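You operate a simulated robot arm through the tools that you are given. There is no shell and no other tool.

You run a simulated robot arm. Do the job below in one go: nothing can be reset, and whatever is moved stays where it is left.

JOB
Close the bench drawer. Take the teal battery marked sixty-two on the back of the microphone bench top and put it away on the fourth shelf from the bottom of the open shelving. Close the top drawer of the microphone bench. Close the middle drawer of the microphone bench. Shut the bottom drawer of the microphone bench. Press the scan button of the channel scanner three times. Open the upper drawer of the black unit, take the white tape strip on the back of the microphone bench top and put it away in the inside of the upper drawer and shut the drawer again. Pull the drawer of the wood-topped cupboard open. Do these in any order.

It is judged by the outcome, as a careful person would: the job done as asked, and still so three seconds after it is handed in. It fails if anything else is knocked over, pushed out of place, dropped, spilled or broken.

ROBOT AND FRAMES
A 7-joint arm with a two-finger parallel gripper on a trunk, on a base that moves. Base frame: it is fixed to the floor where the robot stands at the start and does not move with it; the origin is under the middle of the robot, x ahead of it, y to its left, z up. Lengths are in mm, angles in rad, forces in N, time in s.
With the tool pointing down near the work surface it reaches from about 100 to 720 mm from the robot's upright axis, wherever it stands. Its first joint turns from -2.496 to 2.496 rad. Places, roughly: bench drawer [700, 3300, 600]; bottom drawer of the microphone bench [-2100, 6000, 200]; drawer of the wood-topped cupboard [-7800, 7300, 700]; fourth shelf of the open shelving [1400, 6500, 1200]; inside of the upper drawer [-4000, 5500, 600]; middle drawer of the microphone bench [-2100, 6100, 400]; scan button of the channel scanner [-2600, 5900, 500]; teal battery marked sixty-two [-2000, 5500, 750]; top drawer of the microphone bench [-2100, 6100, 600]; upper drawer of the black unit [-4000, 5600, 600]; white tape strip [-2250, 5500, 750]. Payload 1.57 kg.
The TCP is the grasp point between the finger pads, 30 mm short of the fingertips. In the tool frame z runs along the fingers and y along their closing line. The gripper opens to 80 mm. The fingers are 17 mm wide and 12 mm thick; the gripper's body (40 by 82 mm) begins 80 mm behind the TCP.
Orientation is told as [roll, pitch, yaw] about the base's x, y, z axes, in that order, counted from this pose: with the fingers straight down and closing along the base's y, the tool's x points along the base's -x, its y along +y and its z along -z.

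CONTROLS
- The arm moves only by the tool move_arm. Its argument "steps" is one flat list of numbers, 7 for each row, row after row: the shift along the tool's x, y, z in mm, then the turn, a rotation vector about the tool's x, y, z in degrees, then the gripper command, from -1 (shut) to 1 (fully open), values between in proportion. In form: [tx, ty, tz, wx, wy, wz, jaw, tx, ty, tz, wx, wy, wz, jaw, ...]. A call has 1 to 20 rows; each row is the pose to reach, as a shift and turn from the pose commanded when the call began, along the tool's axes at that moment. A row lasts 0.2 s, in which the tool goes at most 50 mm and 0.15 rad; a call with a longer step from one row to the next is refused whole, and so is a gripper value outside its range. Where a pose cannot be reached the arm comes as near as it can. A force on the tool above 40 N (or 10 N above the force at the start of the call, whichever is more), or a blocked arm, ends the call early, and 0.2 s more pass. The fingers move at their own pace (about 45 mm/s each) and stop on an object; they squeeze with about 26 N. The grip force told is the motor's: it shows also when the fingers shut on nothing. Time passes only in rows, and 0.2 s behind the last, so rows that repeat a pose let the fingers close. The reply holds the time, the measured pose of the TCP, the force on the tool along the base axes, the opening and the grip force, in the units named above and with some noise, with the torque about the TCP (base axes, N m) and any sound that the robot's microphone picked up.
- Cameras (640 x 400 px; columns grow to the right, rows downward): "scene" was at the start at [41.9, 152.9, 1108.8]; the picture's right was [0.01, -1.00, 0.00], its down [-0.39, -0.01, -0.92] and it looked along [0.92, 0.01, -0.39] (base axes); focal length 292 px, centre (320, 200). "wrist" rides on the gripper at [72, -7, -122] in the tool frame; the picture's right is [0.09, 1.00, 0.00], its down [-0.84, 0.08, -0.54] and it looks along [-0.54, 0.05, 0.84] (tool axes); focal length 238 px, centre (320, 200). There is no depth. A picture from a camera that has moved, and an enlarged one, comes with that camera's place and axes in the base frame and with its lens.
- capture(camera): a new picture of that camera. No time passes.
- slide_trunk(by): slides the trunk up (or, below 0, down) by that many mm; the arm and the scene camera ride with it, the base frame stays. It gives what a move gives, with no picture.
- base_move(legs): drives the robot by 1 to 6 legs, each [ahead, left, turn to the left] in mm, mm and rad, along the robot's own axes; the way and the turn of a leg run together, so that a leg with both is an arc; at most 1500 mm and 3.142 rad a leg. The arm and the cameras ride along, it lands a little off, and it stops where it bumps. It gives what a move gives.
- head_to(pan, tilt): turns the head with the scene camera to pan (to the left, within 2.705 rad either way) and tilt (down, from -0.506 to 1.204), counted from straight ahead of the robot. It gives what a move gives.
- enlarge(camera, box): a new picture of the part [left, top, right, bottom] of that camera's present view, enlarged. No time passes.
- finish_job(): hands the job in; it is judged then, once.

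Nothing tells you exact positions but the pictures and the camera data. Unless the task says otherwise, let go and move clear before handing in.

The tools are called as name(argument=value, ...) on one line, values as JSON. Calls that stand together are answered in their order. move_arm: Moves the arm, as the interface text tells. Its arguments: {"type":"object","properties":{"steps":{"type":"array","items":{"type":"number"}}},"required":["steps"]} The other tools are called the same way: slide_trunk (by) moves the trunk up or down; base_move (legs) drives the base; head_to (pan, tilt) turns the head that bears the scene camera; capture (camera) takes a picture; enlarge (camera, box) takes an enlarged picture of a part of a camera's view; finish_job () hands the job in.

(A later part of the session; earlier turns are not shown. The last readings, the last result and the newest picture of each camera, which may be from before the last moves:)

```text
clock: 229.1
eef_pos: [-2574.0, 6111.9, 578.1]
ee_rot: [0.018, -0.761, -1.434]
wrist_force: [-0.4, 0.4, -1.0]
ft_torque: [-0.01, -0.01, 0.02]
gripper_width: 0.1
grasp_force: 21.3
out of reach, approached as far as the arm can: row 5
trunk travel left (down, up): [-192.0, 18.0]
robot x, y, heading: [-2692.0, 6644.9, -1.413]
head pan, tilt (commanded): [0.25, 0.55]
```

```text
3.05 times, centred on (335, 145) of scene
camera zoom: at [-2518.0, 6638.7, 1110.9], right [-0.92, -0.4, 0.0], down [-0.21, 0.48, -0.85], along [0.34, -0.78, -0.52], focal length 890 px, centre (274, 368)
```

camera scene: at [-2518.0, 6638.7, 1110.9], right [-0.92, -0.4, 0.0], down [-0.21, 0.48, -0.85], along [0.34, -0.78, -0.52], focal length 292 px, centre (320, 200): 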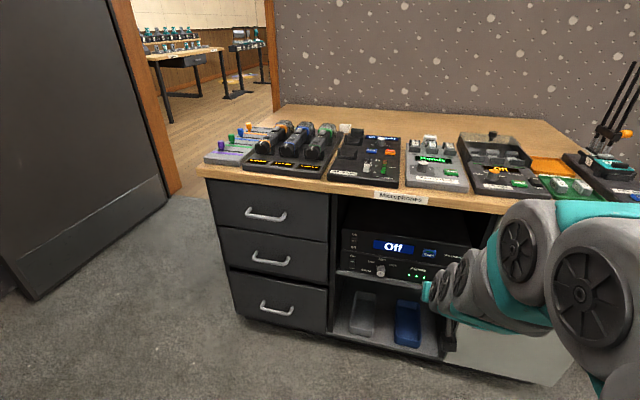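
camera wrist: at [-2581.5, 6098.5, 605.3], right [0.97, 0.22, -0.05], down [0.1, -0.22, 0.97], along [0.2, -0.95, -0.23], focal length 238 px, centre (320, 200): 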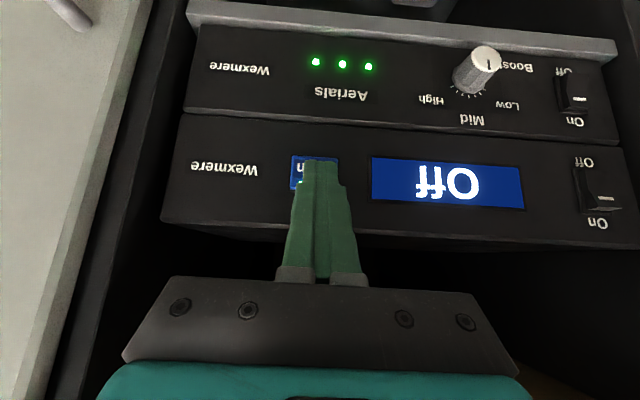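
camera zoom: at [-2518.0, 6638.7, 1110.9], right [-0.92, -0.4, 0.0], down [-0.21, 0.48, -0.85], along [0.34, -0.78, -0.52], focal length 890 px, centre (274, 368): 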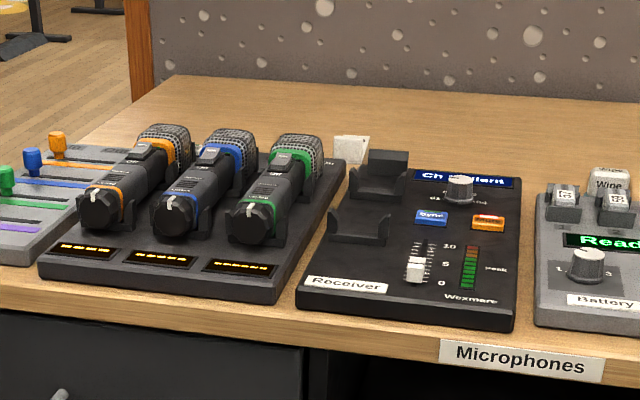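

The tape strip has an upright tab facing the bench front, near (-2190, 5590), good for gripping from the bench end. But first the black unit's drawer must be open, so I'll tuck the arm and survey the corridor towards it.

move_arm(steps=[-15, 0, -39, 0, 6.2, 0, -1, -30, 0, -78, 0, 12.4, 0, -1, -45, 0, -116, 0, 18.7, 0, -1, -61, 0, -155, 0, 25, 0, -1, -76, 0, -194, 0, 31.2, 0, -1, -91, 0, -232, 0, 37.5, 0, -1, -106, 0, -271, 0, 43.6, 0, -1, -106, 0, -271, 0, 43.6, 0, -1])

head_to(pan=-1.3, tilt=0.4)

capture(camera="scene")

head_to(pan=-0.7, tilt=0.5)

capture(camera="scene")

```text
clock: 230.9
eef_pos: [-2594.3, 6222.2, 846.6]
ee_rot: [0.014, 0.001, -1.419]
wrist_force: [0.2, 0.3, 0.4]
ft_torque: [-0.02, 0.02, 0.02]
gripper_width: 0.2
grasp_force: 21.4
trunk travel left (down, up): [-192.0, 18.0]
robot x, y, heading: [-2691.2, 6649.3, -1.412]
head pan, tilt (commanded): [0.25, 0.55]
```

```text
clock: 232.5
eef_pos: [-2594.5, 6221.5, 845.7]
ee_rot: [0.014, -0.001, -1.419]
wrist_force: [0.9, 1.0, -0.4]
ft_torque: [-0.02, -0.02, 0.04]
gripper_width: 0.0
grasp_force: 21.4
trunk travel left (down, up): [-192.0, 18.0]
robot x, y, heading: [-2695.3, 6646.4, -1.413]
head pan, tilt (commanded): [-1.3, 0.4]
```

```text
taken
camera scene: at [-2637.9, 6682.6, 1124.6], right [-0.42, 0.91, 0.0], down [0.35, 0.16, -0.92], along [-0.84, -0.38, -0.39], focal length 292 px, centre (320, 200)
```

scene: 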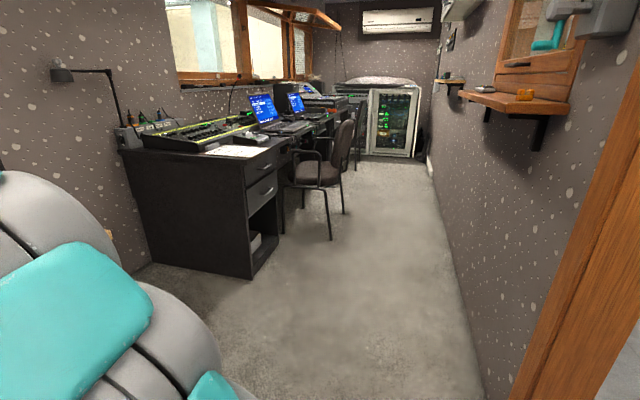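

```text
clock: 233.5
eef_pos: [-2594.6, 6221.6, 846.7]
ee_rot: [0.012, -0.004, -1.42]
wrist_force: [0.6, -0.9, 0.7]
ft_torque: [0.02, -0.02, 0.0]
gripper_width: 0.1
grasp_force: 21.3
trunk travel left (down, up): [-192.0, 18.0]
robot x, y, heading: [-2693.5, 6645.7, -1.408]
head pan, tilt (commanded): [-0.7, 0.499]
```

```text
taken
camera scene: at [-2600.6, 6643.2, 1115.4], right [-0.86, 0.52, 0.0], down [0.25, 0.41, -0.88], along [-0.45, -0.75, -0.48], focal length 292 px, centre (320, 200)
```

scene: 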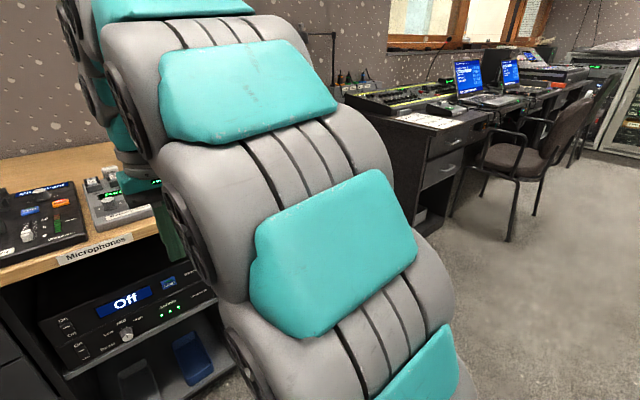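

The black unit is the desk with a two-drawer pedestal; a chair stands right beside it. I'll zoom in on its drawers.

enlarge(camera="scene", box=[380, 90, 600, 250])

head_to(pan=-1.1, tilt=0.5)

capture(camera="scene")

enlarge(camera="scene", box=[160, 60, 460, 260])

```text
2.50 times, centred on (490, 170) of scene
camera zoom: at [-2600.6, 6643.2, 1115.4], right [-0.86, 0.52, 0.0], down [0.25, 0.41, -0.88], along [-0.45, -0.75, -0.48], focal length 730 px, centre (-105, 275)
```

zoom: 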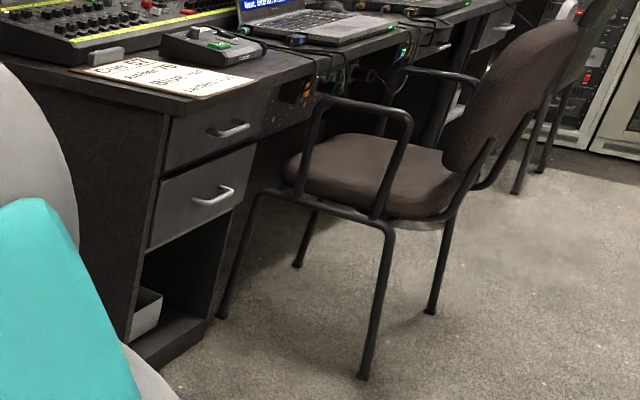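

```text
clock: 234.4
eef_pos: [-2595.2, 6221.9, 846.2]
ee_rot: [0.014, -0.002, -1.419]
wrist_force: [-0.2, -0.1, -0.1]
ft_torque: [0.01, -0.03, 0.03]
gripper_width: 0.0
grasp_force: 21.0
trunk travel left (down, up): [-192.0, 18.0]
robot x, y, heading: [-2696.9, 6646.2, -1.413]
head pan, tilt (commanded): [-1.1, 0.499]
```

```text
taken
camera scene: at [-2627.1, 6667.5, 1115.4], right [-0.59, 0.81, 0.0], down [0.39, 0.28, -0.88], along [-0.71, -0.52, -0.48], focal length 292 px, centre (320, 200)
```

scene: 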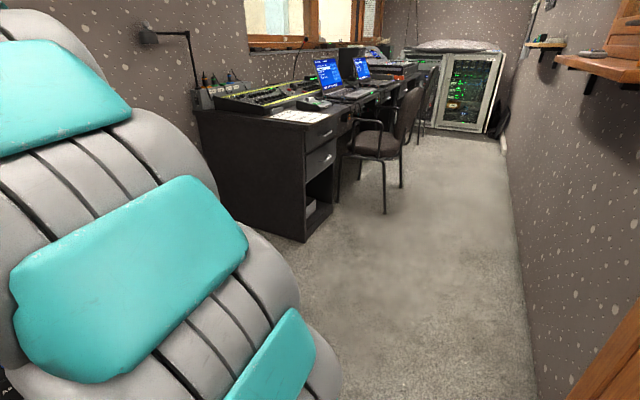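

```text
2.00 times, centred on (310, 160) of scene
camera zoom: at [-2627.1, 6667.5, 1115.4], right [-0.59, 0.81, 0.0], down [0.39, 0.28, -0.88], along [-0.71, -0.52, -0.48], focal length 584 px, centre (340, 280)
```

zoom: 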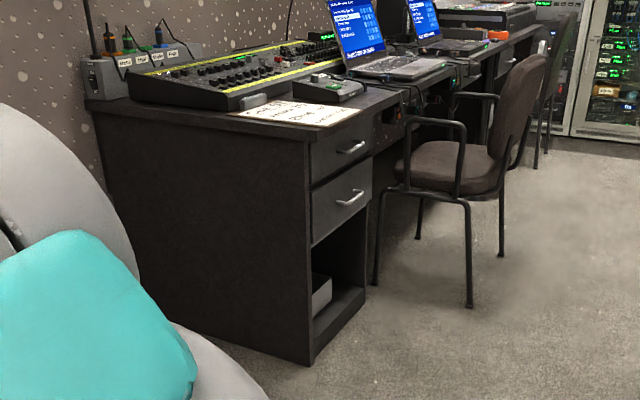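

The upper drawer handle of the black unit is near (-4052, 5670, 620), and the chair stands just beyond it (right side at about u = -3430 in room terms). I'll drive along the corridor to stand in front of the pedestal.

base_move(legs=[[60, -750, 0]])

capture(camera="scene")

head_to(pan=-2.0, tilt=0.3)

capture(camera="scene")

```text
clock: 238.5
eef_pos: [-3323.4, 6042.9, 845.6]
ee_rot: [0.014, -0.002, -1.417]
wrist_force: [0.1, -1.1, -0.1]
ft_torque: [0.01, -0.01, -0.04]
gripper_width: 0.0
grasp_force: 21.4
trunk travel left (down, up): [-192.0, 18.0]
robot x, y, heading: [-3423.1, 6469.8, -1.409]
head pan, tilt (commanded): [-1.1, 0.499]
```

```text
taken
camera scene: at [-3357.7, 6489.8, 1115.4], right [-0.59, 0.81, 0.0], down [0.39, 0.28, -0.88], along [-0.71, -0.52, -0.48], focal length 292 px, centre (320, 200)
```

scene: 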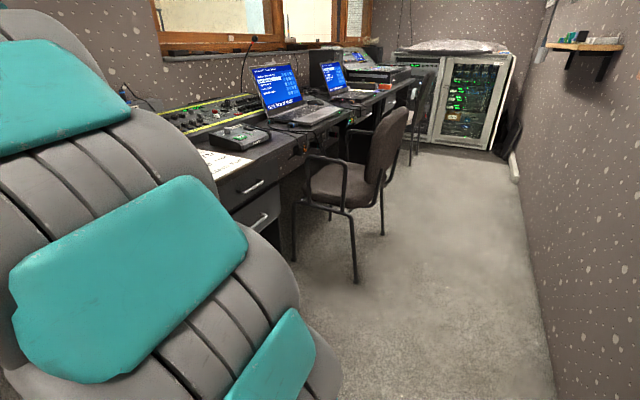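

```text
clock: 239.7
eef_pos: [-3323.7, 6044.4, 846.3]
ee_rot: [0.014, -0.002, -1.417]
wrist_force: [-0.2, 0.3, -0.1]
ft_torque: [0.01, -0.01, -0.03]
gripper_width: 0.0
grasp_force: 21.1
trunk travel left (down, up): [-192.0, 18.0]
robot x, y, heading: [-3419.4, 6467.9, -1.412]
head pan, tilt (commanded): [-2.0, 0.3]
```

```text
taken
camera scene: at [-3374.3, 6568.3, 1133.8], right [0.27, 0.96, 0.0], down [0.29, -0.08, -0.96], along [-0.92, 0.25, -0.3], focal length 292 px, centre (320, 200)
```

scene: 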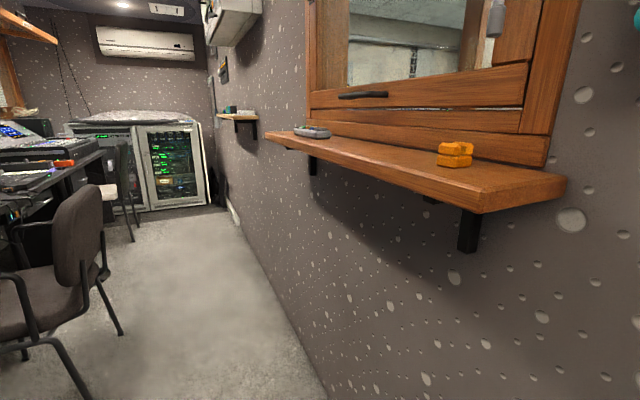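

The upper drawer's handle triangulates to (-3985, 5711, 643). I'll move to stand in front of it, keeping clear of the chair and of the wall shelf behind.

base_move(legs=[[-50, -708, 0]])

head_to(pan=0.15, tilt=0.6)

capture(camera="scene")

capture(camera="wrist")

```text
clock: 243.6
eef_pos: [-4032.0, 5978.7, 845.4]
ee_rot: [0.015, -0.002, -1.414]
wrist_force: [-0.2, 0.5, 0.6]
ft_torque: [0.0, -0.02, 0.01]
gripper_width: 0.1
grasp_force: 21.5
trunk travel left (down, up): [-192.0, 18.0]
robot x, y, heading: [-4134.7, 6402.7, -1.414]
head pan, tilt (commanded): [-2.0, 0.3]
```

```text
clock: 245.6
eef_pos: [-4032.9, 5979.2, 845.2]
ee_rot: [0.012, -0.002, -1.415]
wrist_force: [0.9, -0.4, -0.6]
ft_torque: [-0.01, -0.01, 0.03]
gripper_width: 0.2
grasp_force: 20.9
trunk travel left (down, up): [-192.0, 18.0]
robot x, y, heading: [-4131.5, 6406.1, -1.411]
head pan, tilt (commanded): [0.15, 0.6]
```

```text
taken
camera scene: at [-3966.7, 6394.8, 1106.3], right [-0.95, -0.31, 0.0], down [-0.17, 0.54, -0.83], along [0.25, -0.79, -0.56], focal length 292 px, centre (320, 200)
```

scene: 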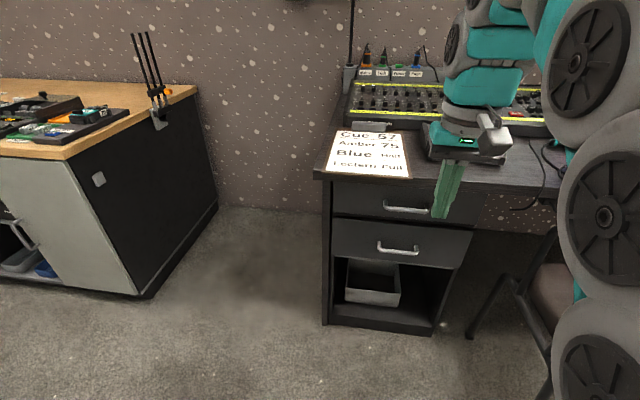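

```text
taken
camera wrist: at [-4052.4, 6049.2, 967.0], right [0.97, 0.25, 0.01], down [0.2, -0.81, 0.55], along [0.14, -0.53, -0.84], focal length 238 px, centre (320, 200)
```

wrist: 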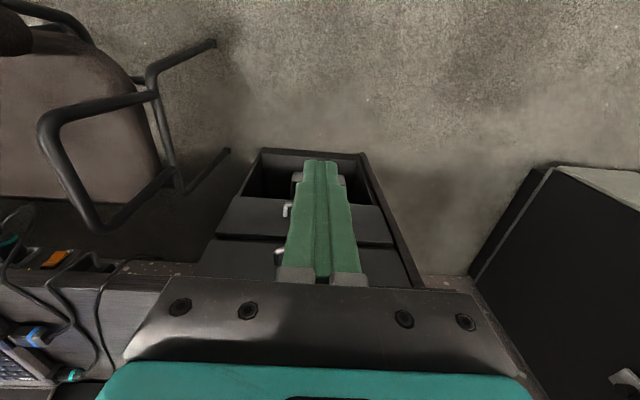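

The upper handle is at about (-3991, 5708, 643). I'll lower the trunk, then pitch the tool forward to horizontal in the free space in front of the drawer.

slide_trunk(by=-192)

move_arm(steps=[-13, 0, 0, 0, -7.5, 0, -1, -26, 0, 0, 0, -15, 0, -1, -39, 0, 0, 0, -22.5, 0, -1, -52, 0, 0, 0, -30, 0, -1, -65, 0, 0, 0, -37.5, 0, -1, -78, 0, 0, 0, -45, 0, -1, -91, 0, 0, 0, -52.5, 0, -1, -104, 0, 0, 0, -60, 0, -1, -117, 0, 0, 0, -67.5, 0, -1, -130, 0, 0, 0, -75, 0, -1, -143, 0, 0, 0, -82.5, 0, -1, -150, 0, 0, 0, -88, 0, -1, -150, 0, 0, 0, -88, 0, -1])

capture(camera="scene")

capture(camera="wrist")

```text
clock: 247.7
eef_pos: [-4032.5, 5979.8, 653.6]
ee_rot: [0.014, -0.001, -1.414]
wrist_force: [0.9, -0.2, -0.2]
ft_torque: [0.01, 0.05, 0.02]
gripper_width: 0.0
grasp_force: 21.8
trunk travel left (down, up): [0.0, 210.0]
robot x, y, heading: [-4131.3, 6402.7, -1.409]
head pan, tilt (commanded): [0.15, 0.6]
```

```text
clock: 250.5
eef_pos: [-4009.1, 5826.3, 656.6]
ee_rot: [0.405, -1.534, -1.82]
wrist_force: [0.0, 1.0, -0.9]
ft_torque: [-0.01, -0.04, 0.03]
gripper_width: 0.3
grasp_force: 21.1
out of reach, approached as far as the arm can: row 12, 13
trunk travel left (down, up): [0.0, 210.0]
robot x, y, heading: [-4130.1, 6405.3, -1.404]
head pan, tilt (commanded): [0.15, 0.6]
```

```text
taken
camera scene: at [-3966.6, 6394.8, 914.4], right [-0.95, -0.31, 0.0], down [-0.17, 0.54, -0.83], along [0.25, -0.79, -0.56], focal length 292 px, centre (320, 200)
```

scene: 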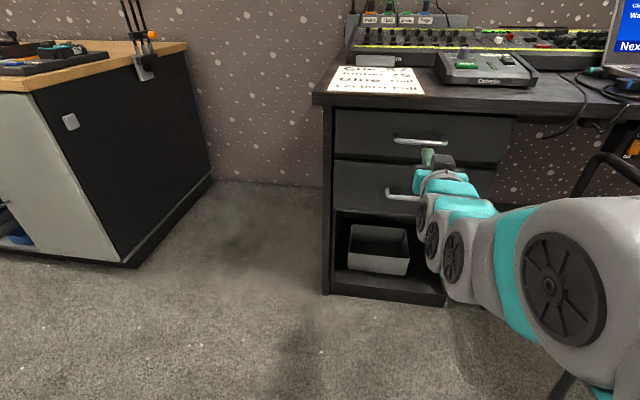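

```text
taken
camera wrist: at [-4034.9, 5949.3, 587.7], right [0.98, 0.16, -0.08], down [-0.01, 0.52, 0.86], along [0.17, -0.84, 0.51], focal length 238 px, centre (320, 200)
```

wrist: 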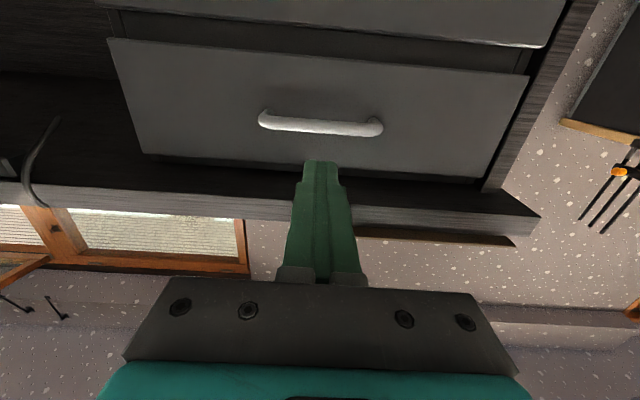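

The tool is horizontal, and the handle is confirmed at (-3994, 5705, 646), straight ahead. I'll roll the gripper 90° so that the fingers close above and below the bar.

move_arm(steps=[1, 0, 0, 0, 0, 8.2, -1, 2, 0, 0, 0, 0, 16.4, -1, 3, 0, 0, 0, 0, 24.5, -1, 4, 0, 0, 0, 0, 32.7, -1, 5, 0, 0, 0, 0, 40.9, -1, 6, 0, 0, 0, 0, 49.1, -1, 7, 0, 0, 0, 0, 57.3, -1, 8, 0, 0, 0, 0, 65.5, -1, 8, 0, 0, 0, 0, 73.6, -1, 8, 0, 0, 0, 0, 81.8, 0.3, 8, 0, 0, 0, 0, 90, 0.6, 8, 0, 0, 0, 0, 90, 0.6, 8, 0, 0, 0, 0, 90, 0.6])

capture(camera="wrist")

enlarge(camera="scene", box=[310, 90, 550, 240])

```text
clock: 253.3
eef_pos: [-4027.2, 5820.0, 653.4]
ee_rot: [1.538, 0.013, -2.987]
wrist_force: [0.3, -0.9, -0.4]
ft_torque: [0.0, 0.02, -0.01]
gripper_width: 64.0
grasp_force: 0.0
out of reach, approached as far as the arm can: row 4, 5, 6, 7, 8, 9, 10, 11, 12, 13
trunk travel left (down, up): [0.0, 210.0]
robot x, y, heading: [-4128.3, 6407.8, -1.41]
head pan, tilt (commanded): [0.15, 0.6]
```

```text
taken
camera wrist: at [-3975.1, 5952.2, 651.3], right [0.08, -0.02, 1.0], down [-0.91, 0.4, 0.08], along [-0.4, -0.92, 0.01], focal length 238 px, centre (320, 200)
```

wrist: 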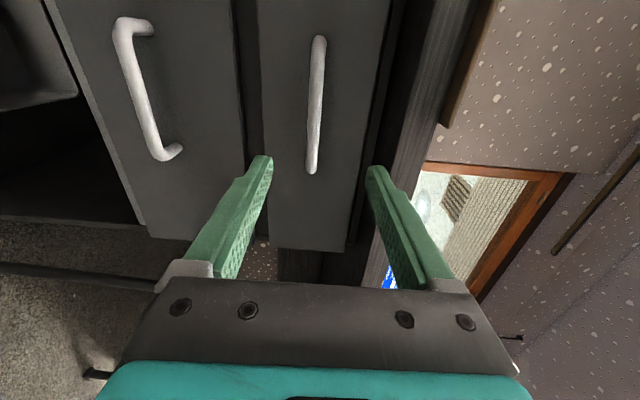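

```text
2.67 times, centred on (430, 165) of scene
camera zoom: at [-3966.6, 6394.8, 914.3], right [-0.95, -0.31, 0.0], down [-0.17, 0.54, -0.83], along [0.25, -0.79, -0.56], focal length 779 px, centre (27, 293)
```

zoom: 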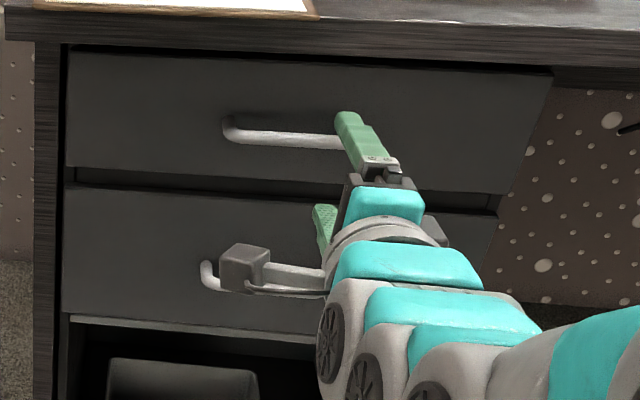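

The fingers are now above and below the bar level. I'll narrow the opening to 40 mm, shift 17 mm to centre on the bar and move in.

move_arm(steps=[8, -3, 0, 0, 0, 0, 0, 17, -5, 0, 0, 0, 0, 0, 17, -5, 30, 0, 0, 0, 0, 17, -5, 60, 0, 0, 0, 0, 17, -5, 85, 0, 0, 0, 0, 17, -5, 85, 0, 0, 0, 0])

capture(camera="wrist")

enlarge(camera="scene", box=[310, 90, 550, 240])

```text
clock: 254.7
eef_pos: [-3997.4, 5740.2, 645.6]
ee_rot: [1.538, 0.014, -2.985]
wrist_force: [0.1, -0.3, -0.8]
ft_torque: [0.04, 0.0, 0.0]
gripper_width: 40.0
grasp_force: 0.1
trunk travel left (down, up): [0.0, 210.0]
robot x, y, heading: [-4133.1, 6404.1, -1.403]
head pan, tilt (commanded): [0.15, 0.6]
```

```text
taken
camera wrist: at [-3945.4, 5871.7, 643.1], right [0.08, -0.02, 1.0], down [-0.91, 0.4, 0.08], along [-0.4, -0.92, 0.02], focal length 238 px, centre (320, 200)
```

wrist: 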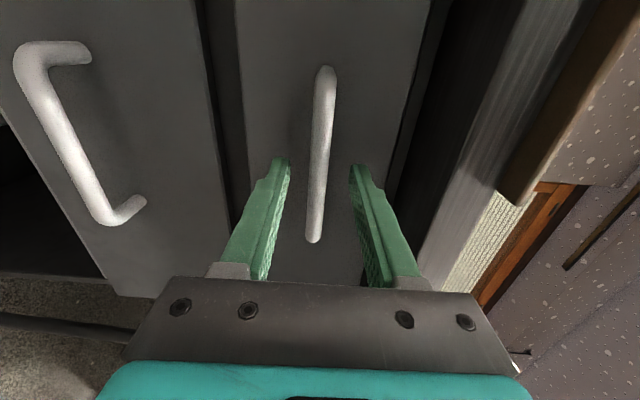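

```text
2.67 times, centred on (430, 165) of scene
camera zoom: at [-3966.6, 6394.7, 914.3], right [-0.95, -0.31, 0.0], down [-0.17, 0.54, -0.83], along [0.25, -0.79, -0.56], focal length 779 px, centre (27, 293)
```

zoom: 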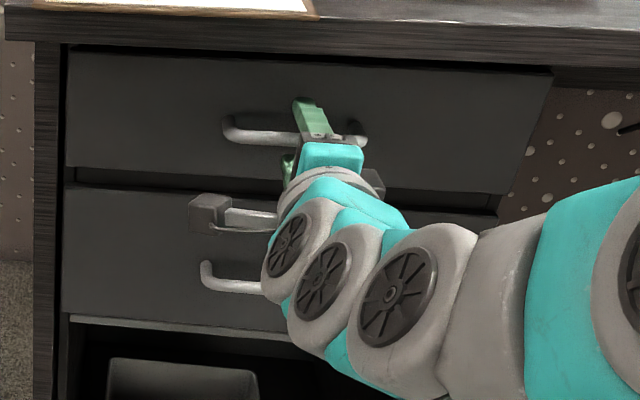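

The bar is between the fingers but about 6 mm beyond the tips; I'll go 21 mm further and close.

move_arm(steps=[0, 0, 11, 0, 0, 0, 0, 0, 0, 21, 0, 0, 0, 0, 0, 0, 21, 0, 0, 0, -1, 0, 0, 21, 0, 0, 0, -1, 0, 0, 21, 0, 0, 0, -1, 0, 0, 21, 0, 0, 0, -1])

capture(camera="wrist")

```text
clock: 255.3
eef_pos: [-3993.8, 5720.8, 649.7]
ee_rot: [1.543, 0.014, -2.986]
wrist_force: [-0.8, 12.9, 14.4]
ft_torque: [-0.82, -0.12, 0.0]
gripper_width: 30.8
grasp_force: 7.1
trunk travel left (down, up): [0.0, 210.0]
robot x, y, heading: [-4133.5, 6407.4, -1.412]
head pan, tilt (commanded): [0.15, 0.6]
stopped in row 3: the force on the tool passed its limit at 51 N (the readings are from after the stop); the commanded pose is now the measured one
```

```text
taken
camera wrist: at [-3942.1, 5854.1, 645.8], right [0.08, -0.01, 1.0], down [-0.91, 0.4, 0.08], along [-0.4, -0.92, 0.02], focal length 238 px, centre (320, 200)
```

wrist: 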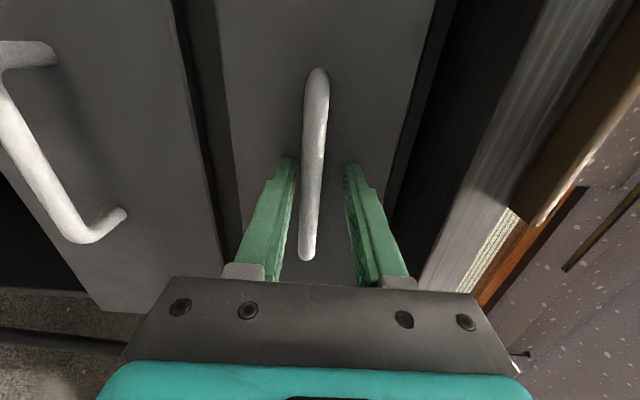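

The tips touched the drawer face. I'll back off 5 mm, centre on the bar and close.

move_arm(steps=[0, -3, -5, 0, 0, 0, -0.2, 0, -5, -6, 0, 0, 0, -0.2, 0, -5, -6, 0, 0, 0, -0.2])

move_arm(steps=[0, 0, 0, 0, 0, 0, -1, 0, 0, 0, 0, 0, 0, -1, 0, 0, 0, 0, 0, 0, -1, 0, 0, 0, 0, 0, 0, -1])

capture(camera="wrist")

```text
clock: 256.1
eef_pos: [-3993.3, 5727.3, 641.1]
ee_rot: [1.538, 0.013, -2.985]
wrist_force: [-0.2, 0.0, 0.3]
ft_torque: [0.03, 0.0, -0.01]
gripper_width: 32.0
grasp_force: 0.0
trunk travel left (down, up): [0.0, 210.0]
robot x, y, heading: [-4134.2, 6403.6, -1.408]
head pan, tilt (commanded): [0.15, 0.6]
```

```text
clock: 257.1
eef_pos: [-3994.2, 5728.2, 642.9]
ee_rot: [1.544, 0.012, -2.984]
wrist_force: [4.3, -0.7, 29.4]
ft_torque: [-0.14, 0.36, -0.03]
gripper_width: 11.8
grasp_force: 29.7
trunk travel left (down, up): [0.0, 210.0]
robot x, y, heading: [-4134.4, 6403.2, -1.404]
head pan, tilt (commanded): [0.15, 0.6]
```

```text
taken
camera wrist: at [-3942.9, 5859.7, 640.4], right [0.08, -0.01, 1.0], down [-0.91, 0.4, 0.08], along [-0.4, -0.92, 0.02], focal length 238 px, centre (320, 200)
```

wrist: 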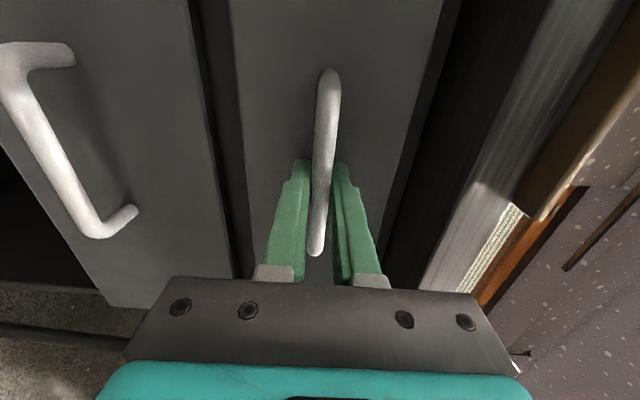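

The bar is gripped (11.8 mm). I'll relieve the vertical preload and then pull by moving back.

move_arm(steps=[0, 3, 0, 0, 0, 0, -1, 0, 5, 0, 0, 0, 0, -1])

move_arm(steps=[0, 0, -10, 0, 0, 0, -1, 0, 0, -20, 0, 0, 0, -1, 0, 0, -30, 0, 0, 0, -1, 0, 0, -40, 0, 0, 0, -1])

capture(camera="scene")

```text
clock: 257.8
eef_pos: [-3993.5, 5727.2, 643.9]
ee_rot: [1.533, 0.015, -2.984]
wrist_force: [2.3, 0.6, 8.8]
ft_torque: [-0.11, 0.44, -0.32]
gripper_width: 11.9
grasp_force: 28.8
trunk travel left (down, up): [0.0, 210.0]
robot x, y, heading: [-4131.2, 6403.1, -1.408]
head pan, tilt (commanded): [0.15, 0.6]
```

```text
clock: 258.8
eef_pos: [-4000.1, 5765.7, 644.7]
ee_rot: [1.532, 0.015, -2.984]
wrist_force: [-5.5, -0.3, -23.6]
ft_torque: [0.0, 0.39, 0.63]
gripper_width: 12.0
grasp_force: 28.6
trunk travel left (down, up): [0.0, 210.0]
robot x, y, heading: [-4130.1, 6405.4, -1.409]
head pan, tilt (commanded): [0.15, 0.6]
```

```text
taken
camera scene: at [-3966.8, 6394.3, 913.9], right [-0.95, -0.31, 0.0], down [-0.17, 0.54, -0.82], along [0.25, -0.78, -0.57], focal length 292 px, centre (320, 200)
```

scene: 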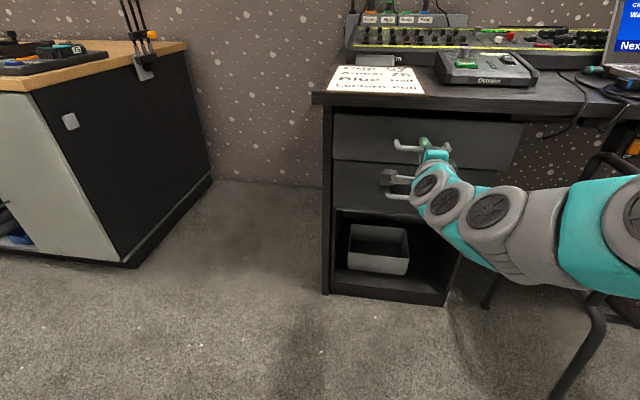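

The drawer is sliding out freely (about 39 mm so far). I'll keep pulling, compensating the slight vertical drift.

move_arm(steps=[0, -2, -10, 0, 0, 0, -1, 0, -2.8, -25, 0, 0, 0, -1, 0, -3.4, -40, 0, 0, 0, -1, 0, -4, -55, 0, 0, 0, -1, 0, -4.5, -70, 0, 0, 0, -1, 0, -5, -85, 0, 0, 0, -1])

capture(camera="scene")

capture(camera="wrist")

```text
clock: 260.1
eef_pos: [-4009.3, 5822.5, 643.8]
ee_rot: [1.516, 0.044, -2.978]
wrist_force: [-0.7, 0.7, -10.5]
ft_torque: [-0.09, 0.51, -0.16]
gripper_width: 12.2
grasp_force: 29.2
out of reach, approached as far as the arm can: row 4, 5, 6
trunk travel left (down, up): [0.0, 210.0]
robot x, y, heading: [-4133.1, 6406.8, -1.408]
head pan, tilt (commanded): [0.15, 0.6]
stopped in row 6: the force on the tool passed its limit at 65 N (the readings are from after the stop); the commanded pose is now the measured one
```

```text
taken
camera scene: at [-3966.6, 6394.8, 914.5], right [-0.95, -0.31, 0.0], down [-0.17, 0.54, -0.82], along [0.25, -0.79, -0.57], focal length 292 px, centre (320, 200)
```

scene: 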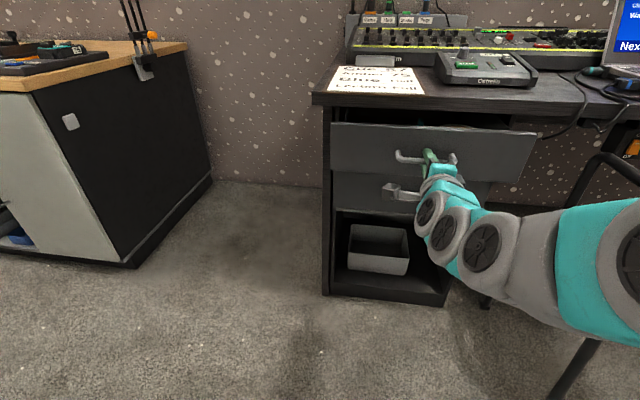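

```text
taken
camera wrist: at [-3958.8, 5955.0, 646.2], right [0.06, -0.05, 1.0], down [-0.92, 0.39, 0.07], along [-0.39, -0.92, -0.02], focal length 238 px, centre (320, 200)
```

wrist: 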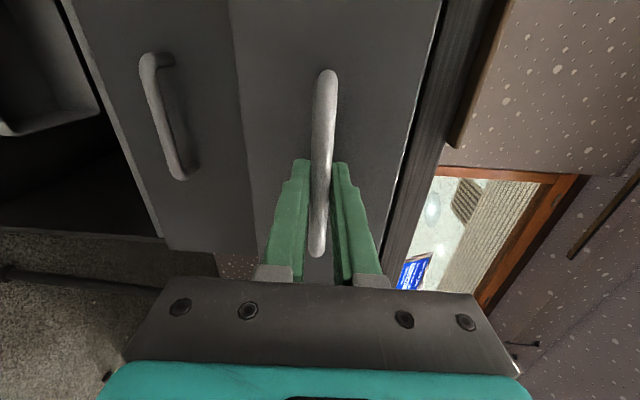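

The drawer is out about 95 mm and the arm is at its inner limit. I'll pull the rest by backing the base up.

base_move(legs=[[-60, 0, 0]])

capture(camera="scene")

```text
clock: 261.1
eef_pos: [-4019.7, 5883.4, 643.8]
ee_rot: [1.517, 0.043, -2.978]
wrist_force: [-2.9, 0.5, -21.3]
ft_torque: [-0.09, 0.5, 0.04]
gripper_width: 12.5
grasp_force: 29.3
trunk travel left (down, up): [0.0, 210.0]
robot x, y, heading: [-4143.8, 6464.6, -1.408]
head pan, tilt (commanded): [0.15, 0.6]
```

```text
taken
camera scene: at [-3976.4, 6454.2, 914.2], right [-0.95, -0.31, 0.0], down [-0.17, 0.54, -0.82], along [0.25, -0.78, -0.57], focal length 292 px, centre (320, 200)
```

scene: 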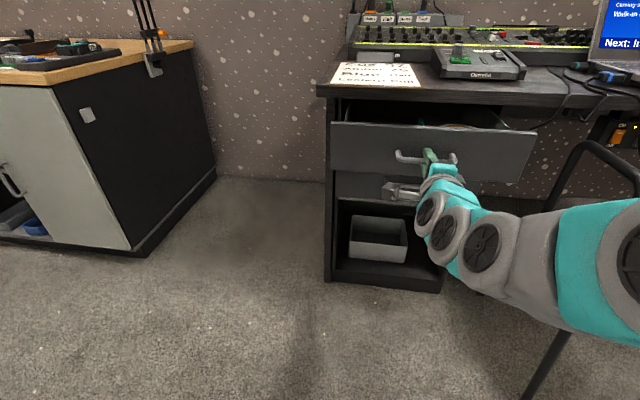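

base_move(legs=[[-55, 0, 0]])

capture(camera="scene")

capture(camera="wrist")

```text
clock: 262.1
eef_pos: [-4027.5, 5937.9, 642.8]
ee_rot: [1.515, 0.043, -2.978]
wrist_force: [-1.0, 0.0, -10.3]
ft_torque: [-0.08, 0.53, 0.02]
gripper_width: 12.6
grasp_force: 29.1
trunk travel left (down, up): [0.0, 210.0]
robot x, y, heading: [-4153.7, 6516.8, -1.408]
head pan, tilt (commanded): [0.15, 0.6]
```

```text
taken
camera scene: at [-3985.5, 6509.3, 914.3], right [-0.95, -0.31, 0.0], down [-0.17, 0.54, -0.82], along [0.25, -0.78, -0.57], focal length 292 px, centre (320, 200)
```

scene: 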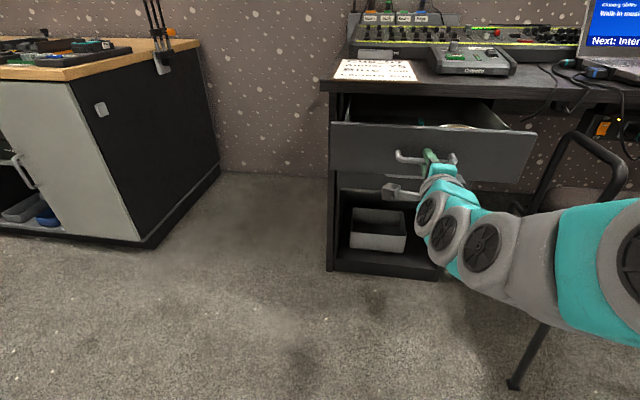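

```text
taken
camera wrist: at [-3977.3, 6069.6, 646.2], right [0.06, -0.05, 1.0], down [-0.92, 0.39, 0.07], along [-0.39, -0.92, -0.02], focal length 238 px, centre (320, 200)
```

wrist: 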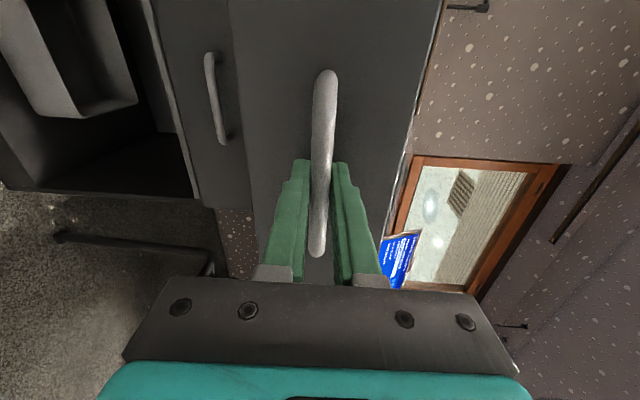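

The drawer is now open about 213 mm. I'll let go and back off just enough for the fingers to clear the bar.

move_arm(steps=[0, 0, 0, 0, 0, 0, 0.1, 0, 0, 0, 0, 0, 0, 0.2, 0, 0, 0, 0, 0, 0, 0.2])

base_move(legs=[[-32, 0, 0]])

capture(camera="wrist")

capture(camera="scene")

```text
clock: 262.9
eef_pos: [-4027.1, 5937.6, 644.0]
ee_rot: [1.517, 0.043, -2.977]
wrist_force: [0.1, -0.1, -0.4]
ft_torque: [0.01, 0.0, 0.0]
gripper_width: 47.9
grasp_force: 0.1
trunk travel left (down, up): [0.0, 210.0]
robot x, y, heading: [-4154.1, 6517.7, -1.408]
head pan, tilt (commanded): [0.15, 0.6]
```

```text
clock: 263.7
eef_pos: [-4034.4, 5942.2, 641.9]
ee_rot: [1.513, 0.043, -2.987]
wrist_force: [-0.3, -0.2, -0.4]
ft_torque: [0.01, 0.0, 0.03]
gripper_width: 47.9
grasp_force: 0.0
trunk travel left (down, up): [0.0, 210.0]
robot x, y, heading: [-4157.2, 6529.0, -1.417]
head pan, tilt (commanded): [0.15, 0.6]
stopped in leg 1: the robot was blocked; the commanded pose is now the measured one
```

```text
taken
camera wrist: at [-3983.5, 6074.4, 644.7], right [0.06, -0.05, 1.0], down [-0.91, 0.4, 0.07], along [-0.4, -0.92, -0.02], focal length 238 px, centre (320, 200)
```

wrist: 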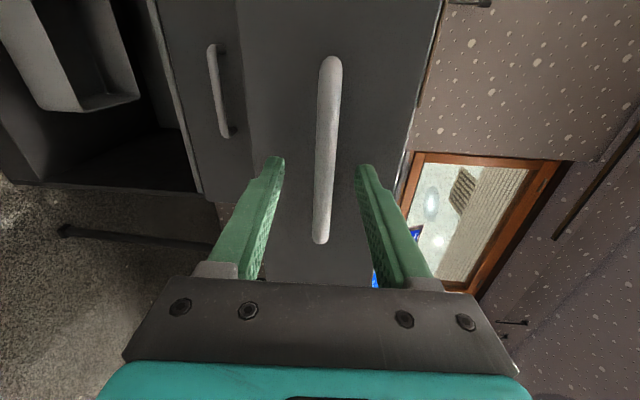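

```text
taken
camera scene: at [-3987.9, 6512.9, 914.9], right [-0.95, -0.3, 0.0], down [-0.17, 0.54, -0.83], along [0.25, -0.79, -0.56], focal length 292 px, centre (320, 200)
```

scene: 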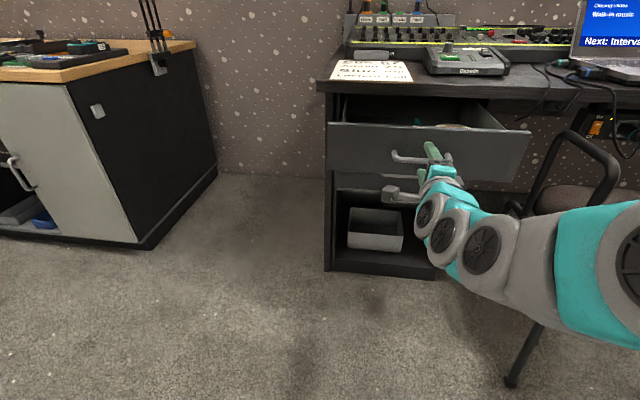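

The base touched the wall behind. I'll withdraw the fingers the last bit with the arm, opening wider.

move_arm(steps=[0, 0, -5, 0, 0, 0, 0.5, 0, 0, -10, 0, 0, 0, 0.5, 0, 0, -16, 0, 0, 0, 0.5, 0, 0, -16, 0, 0, 0, 0.5])

capture(camera="wrist")

```text
clock: 264.7
eef_pos: [-4033.9, 5943.7, 639.5]
ee_rot: [1.51, 0.045, -2.983]
wrist_force: [-0.1, -0.8, 0.1]
ft_torque: [-0.01, 0.03, -0.02]
gripper_width: 60.0
grasp_force: 0.0
out of reach, approached as far as the arm can: row 1, 2, 3, 4
trunk travel left (down, up): [0.0, 210.0]
robot x, y, heading: [-4153.2, 6525.5, -1.416]
head pan, tilt (commanded): [0.15, 0.6]
```

```text
taken
camera wrist: at [-3982.5, 6075.3, 643.5], right [0.06, -0.05, 1.0], down [-0.91, 0.4, 0.07], along [-0.4, -0.92, -0.02], focal length 238 px, centre (320, 200)
```

wrist: 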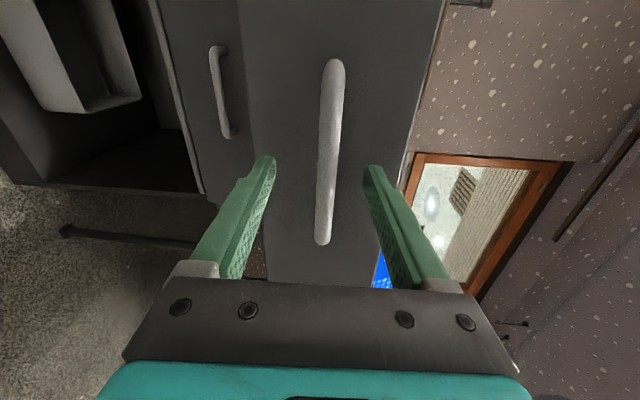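

The handle's posts are thin too, so the open fingers can slide sideways past the handle. I'll shift the base left (towards the lobby) to clear it.

base_move(legs=[[4, 120, 0]])

capture(camera="wrist")

capture(camera="scene")

```text
clock: 265.4
eef_pos: [-4026.9, 5941.8, 643.3]
ee_rot: [1.512, 0.046, -2.986]
wrist_force: [0.6, -0.2, 0.3]
ft_torque: [-0.03, 0.0, 0.02]
gripper_width: 60.2
grasp_force: 0.0
trunk travel left (down, up): [0.0, 210.0]
robot x, y, heading: [-4149.5, 6526.7, -1.416]
head pan, tilt (commanded): [0.15, 0.6]
stopped in leg 1: the robot was blocked; the commanded pose is now the measured one
```

```text
taken
camera wrist: at [-3976.1, 6073.6, 645.4], right [0.06, -0.05, 1.0], down [-0.91, 0.4, 0.07], along [-0.4, -0.92, -0.02], focal length 238 px, centre (320, 200)
```

wrist: 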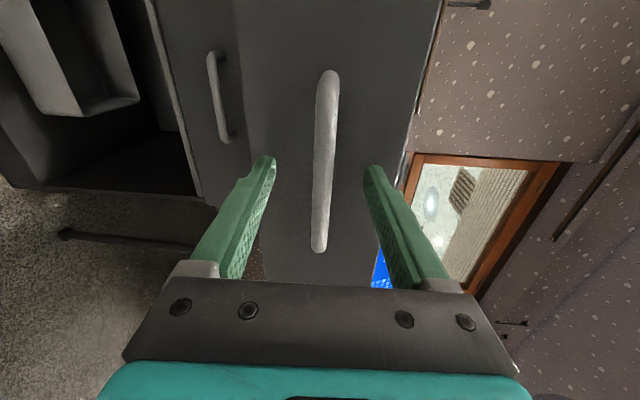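

```text
taken
camera scene: at [-3977.3, 6513.4, 915.6], right [-0.94, -0.34, 0.0], down [-0.19, 0.53, -0.83], along [0.28, -0.78, -0.56], focal length 292 px, centre (320, 200)
```

scene: 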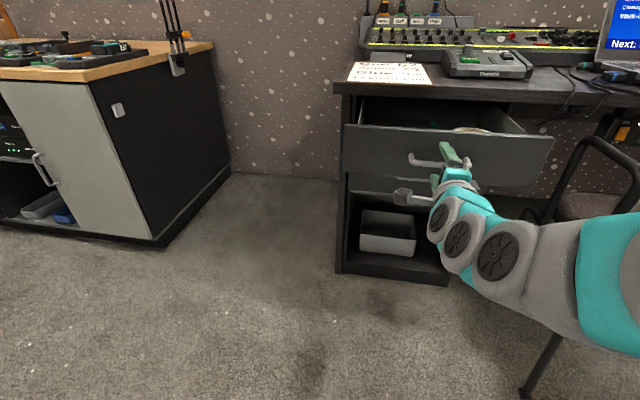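

The base is blocked by something behind. I'll turn the head to look at what it touches.

head_to(pan=2.3, tilt=0.5)

capture(camera="scene")

head_to(pan=-2.6, tilt=0.5)

capture(camera="scene")

```text
clock: 267.5
eef_pos: [-4024.6, 5942.6, 640.8]
ee_rot: [1.512, 0.042, -2.986]
wrist_force: [0.3, 0.6, -0.8]
ft_torque: [0.04, 0.0, 0.0]
gripper_width: 60.0
grasp_force: 0.1
trunk travel left (down, up): [0.0, 210.0]
robot x, y, heading: [-4145.7, 6524.0, -1.422]
head pan, tilt (commanded): [2.3, 0.499]
```

```text
taken
camera scene: at [-3970.0, 6515.0, 914.2], right [-0.93, -0.37, 0.0], down [-0.21, 0.52, -0.82], along [0.31, -0.77, -0.57], focal length 292 px, centre (320, 200)
```

scene: 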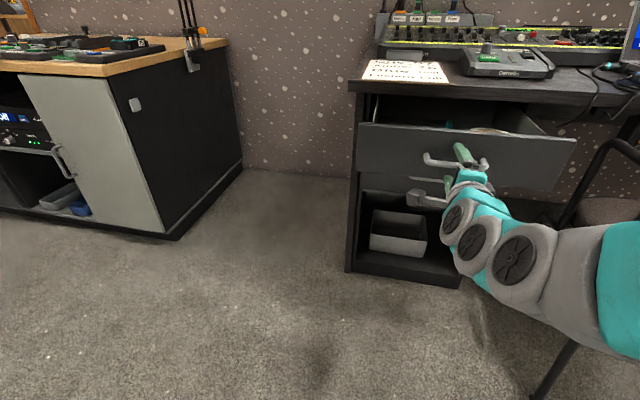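

```text
clock: 271.3
eef_pos: [-4026.6, 5943.8, 642.6]
ee_rot: [1.513, 0.044, -2.984]
wrist_force: [-0.4, -0.2, -0.2]
ft_torque: [-0.01, -0.01, 0.01]
gripper_width: 60.2
grasp_force: 0.0
trunk travel left (down, up): [0.0, 210.0]
robot x, y, heading: [-4144.8, 6525.3, -1.415]
head pan, tilt (commanded): [-2.601, 0.499]
```

```text
taken
camera scene: at [-4003.9, 6508.2, 921.8], right [-1.0, -0.04, 0.0], down [-0.02, 0.5, -0.87], along [0.04, -0.87, -0.5], focal length 292 px, centre (320, 200)
```

scene: 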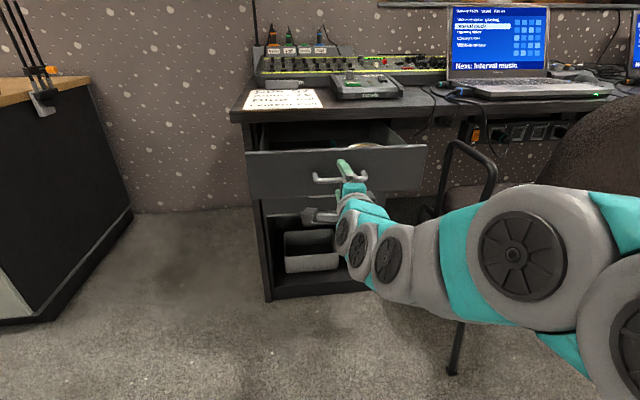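

The head is touching the wall fittings behind. Moving forward 40 mm only nudges the drawer in a little (it stays ~180 mm open), so I'll do that to free it, then slide left past the handle.

base_move(legs=[[40, 0, 0]])

base_move(legs=[[0, 120, 0]])

capture(camera="wrist")

capture(camera="scene")

```text
clock: 272.2
eef_pos: [-4019.0, 5906.6, 644.4]
ee_rot: [1.517, 0.042, -2.983]
wrist_force: [0.0, 0.4, 0.0]
ft_torque: [0.01, -0.01, 0.0]
gripper_width: 59.8
grasp_force: 0.0
trunk travel left (down, up): [0.0, 210.0]
robot x, y, heading: [-4136.2, 6488.1, -1.411]
head pan, tilt (commanded): [-2.601, 0.499]
```

```text
clock: 273.4
eef_pos: [-3901.4, 5925.1, 644.4]
ee_rot: [1.516, 0.043, -2.985]
wrist_force: [-0.1, 0.9, -0.9]
ft_torque: [-0.01, 0.01, 0.03]
gripper_width: 60.1
grasp_force: 0.0
trunk travel left (down, up): [0.0, 210.0]
robot x, y, heading: [-4019.2, 6506.2, -1.417]
head pan, tilt (commanded): [-2.601, 0.499]
```

```text
taken
camera wrist: at [-3850.5, 6056.5, 646.5], right [0.06, -0.05, 1.0], down [-0.91, 0.4, 0.07], along [-0.4, -0.92, -0.02], focal length 238 px, centre (320, 200)
```

wrist: 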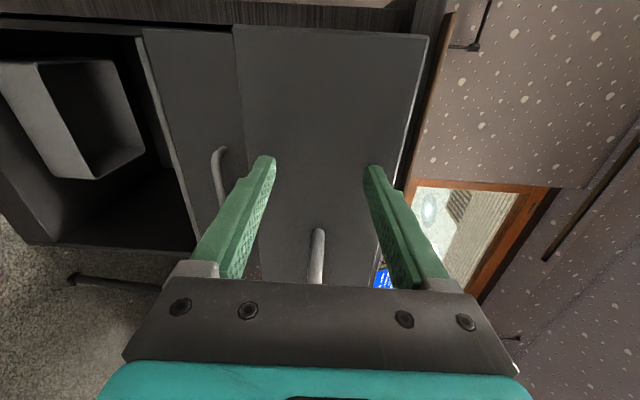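

```text
taken
camera scene: at [-3940.2, 6650.4, 923.4], right [0.77, 0.64, 0.0], down [0.31, -0.37, -0.88], along [-0.56, 0.67, -0.48], focal length 292 px, centre (320, 200)
```

scene: 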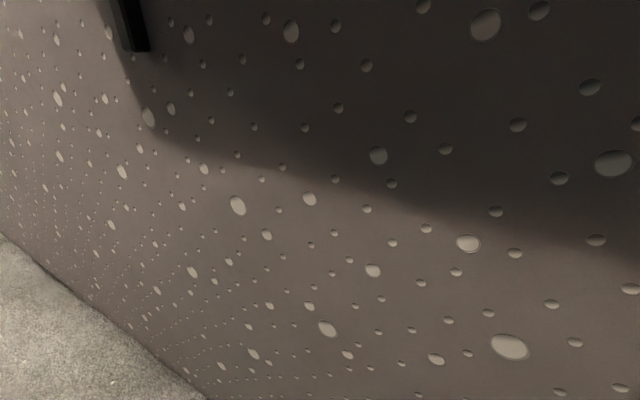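

The tool is clear of the handle. I'll turn the head forward, then shift further left away from the drawer and the wall shelf before reconfiguring the arm.

head_to(pan=0.1, tilt=0.5)

base_move(legs=[[0, 300, 0], [60, 0, 0]])

capture(camera="scene")

```text
clock: 275.9
eef_pos: [-3901.4, 5924.6, 646.0]
ee_rot: [1.517, 0.044, -2.985]
wrist_force: [0.2, 0.7, 0.1]
ft_torque: [0.03, -0.02, 0.0]
gripper_width: 60.3
grasp_force: 0.0
trunk travel left (down, up): [0.0, 210.0]
robot x, y, heading: [-4019.5, 6504.2, -1.415]
head pan, tilt (commanded): [0.099, 0.499]
```

```text
clock: 278.5
eef_pos: [-3596.3, 5911.2, 644.9]
ee_rot: [1.517, 0.043, -2.986]
wrist_force: [0.3, 0.4, 0.7]
ft_torque: [-0.01, 0.01, 0.03]
gripper_width: 59.9
grasp_force: 0.0
trunk travel left (down, up): [0.0, 210.0]
robot x, y, heading: [-3715.7, 6492.1, -1.413]
head pan, tilt (commanded): [0.099, 0.499]
```

```text
taken
camera scene: at [-3552.3, 6479.6, 923.4], right [-0.97, -0.25, 0.0], down [-0.12, 0.46, -0.88], along [0.22, -0.85, -0.48], focal length 292 px, centre (320, 200)
```

scene: 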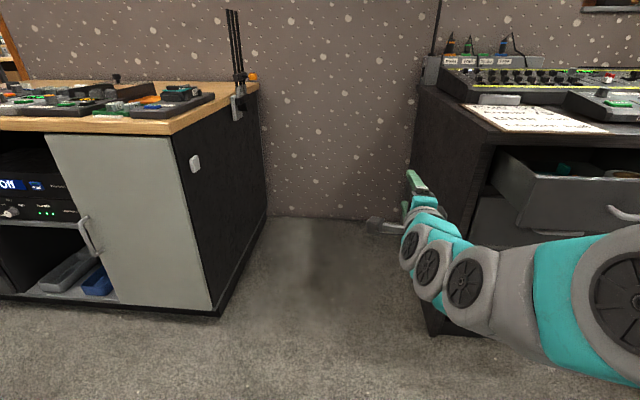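

The drawer stays open nicely. Now I roll the gripper back and fold the arm to the tool-down pose, then raise the trunk.

move_arm(steps=[0, 0, 0, 0, 0, -8.2, -1, 0, 0, 0, 0, 0, -16.4, -1, 0, 0, 0, 0, 0, -24.5, -1, 0, 0, 0, 0, 0, -32.7, -1, 0, 0, 0, 0, 0, -40.9, -1, 0, 0, 0, 0, 0, -49.1, -1, 0, 0, 0, 0, 0, -57.3, -1, 0, 0, 0, 0, 0, -65.5, -1, 0, 0, 0, 0, 0, -73.6, -1, 0, 0, 0, 0, 0, -81.8, -1, 0, 0, 0, 0, 0, -89, -1, 0, 0, 0, 0, 0, -89, -1])

capture(camera="wrist")

```text
clock: 281.1
eef_pos: [-3595.5, 5910.8, 645.1]
ee_rot: [0.829, -1.49, -2.242]
wrist_force: [0.1, -0.6, 0.2]
ft_torque: [-0.04, -0.02, -0.02]
gripper_width: 0.0
grasp_force: 21.4
trunk travel left (down, up): [0.0, 210.0]
robot x, y, heading: [-3713.1, 6495.0, -1.418]
head pan, tilt (commanded): [0.099, 0.499]
```

```text
taken
camera wrist: at [-3618.2, 6035.0, 578.5], right [0.99, 0.16, -0.03], down [-0.05, 0.49, 0.87], along [0.15, -0.86, 0.49], focal length 238 px, centre (320, 200)
```

wrist: 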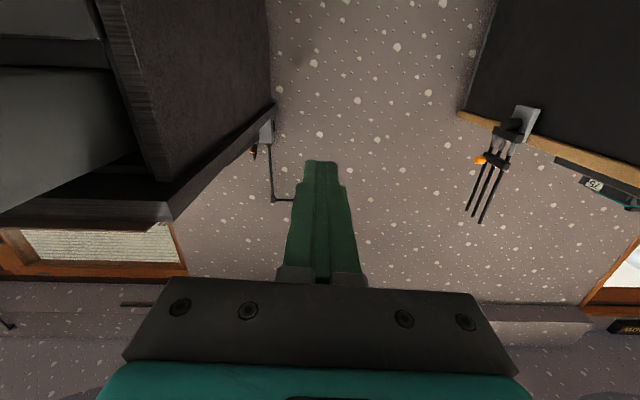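

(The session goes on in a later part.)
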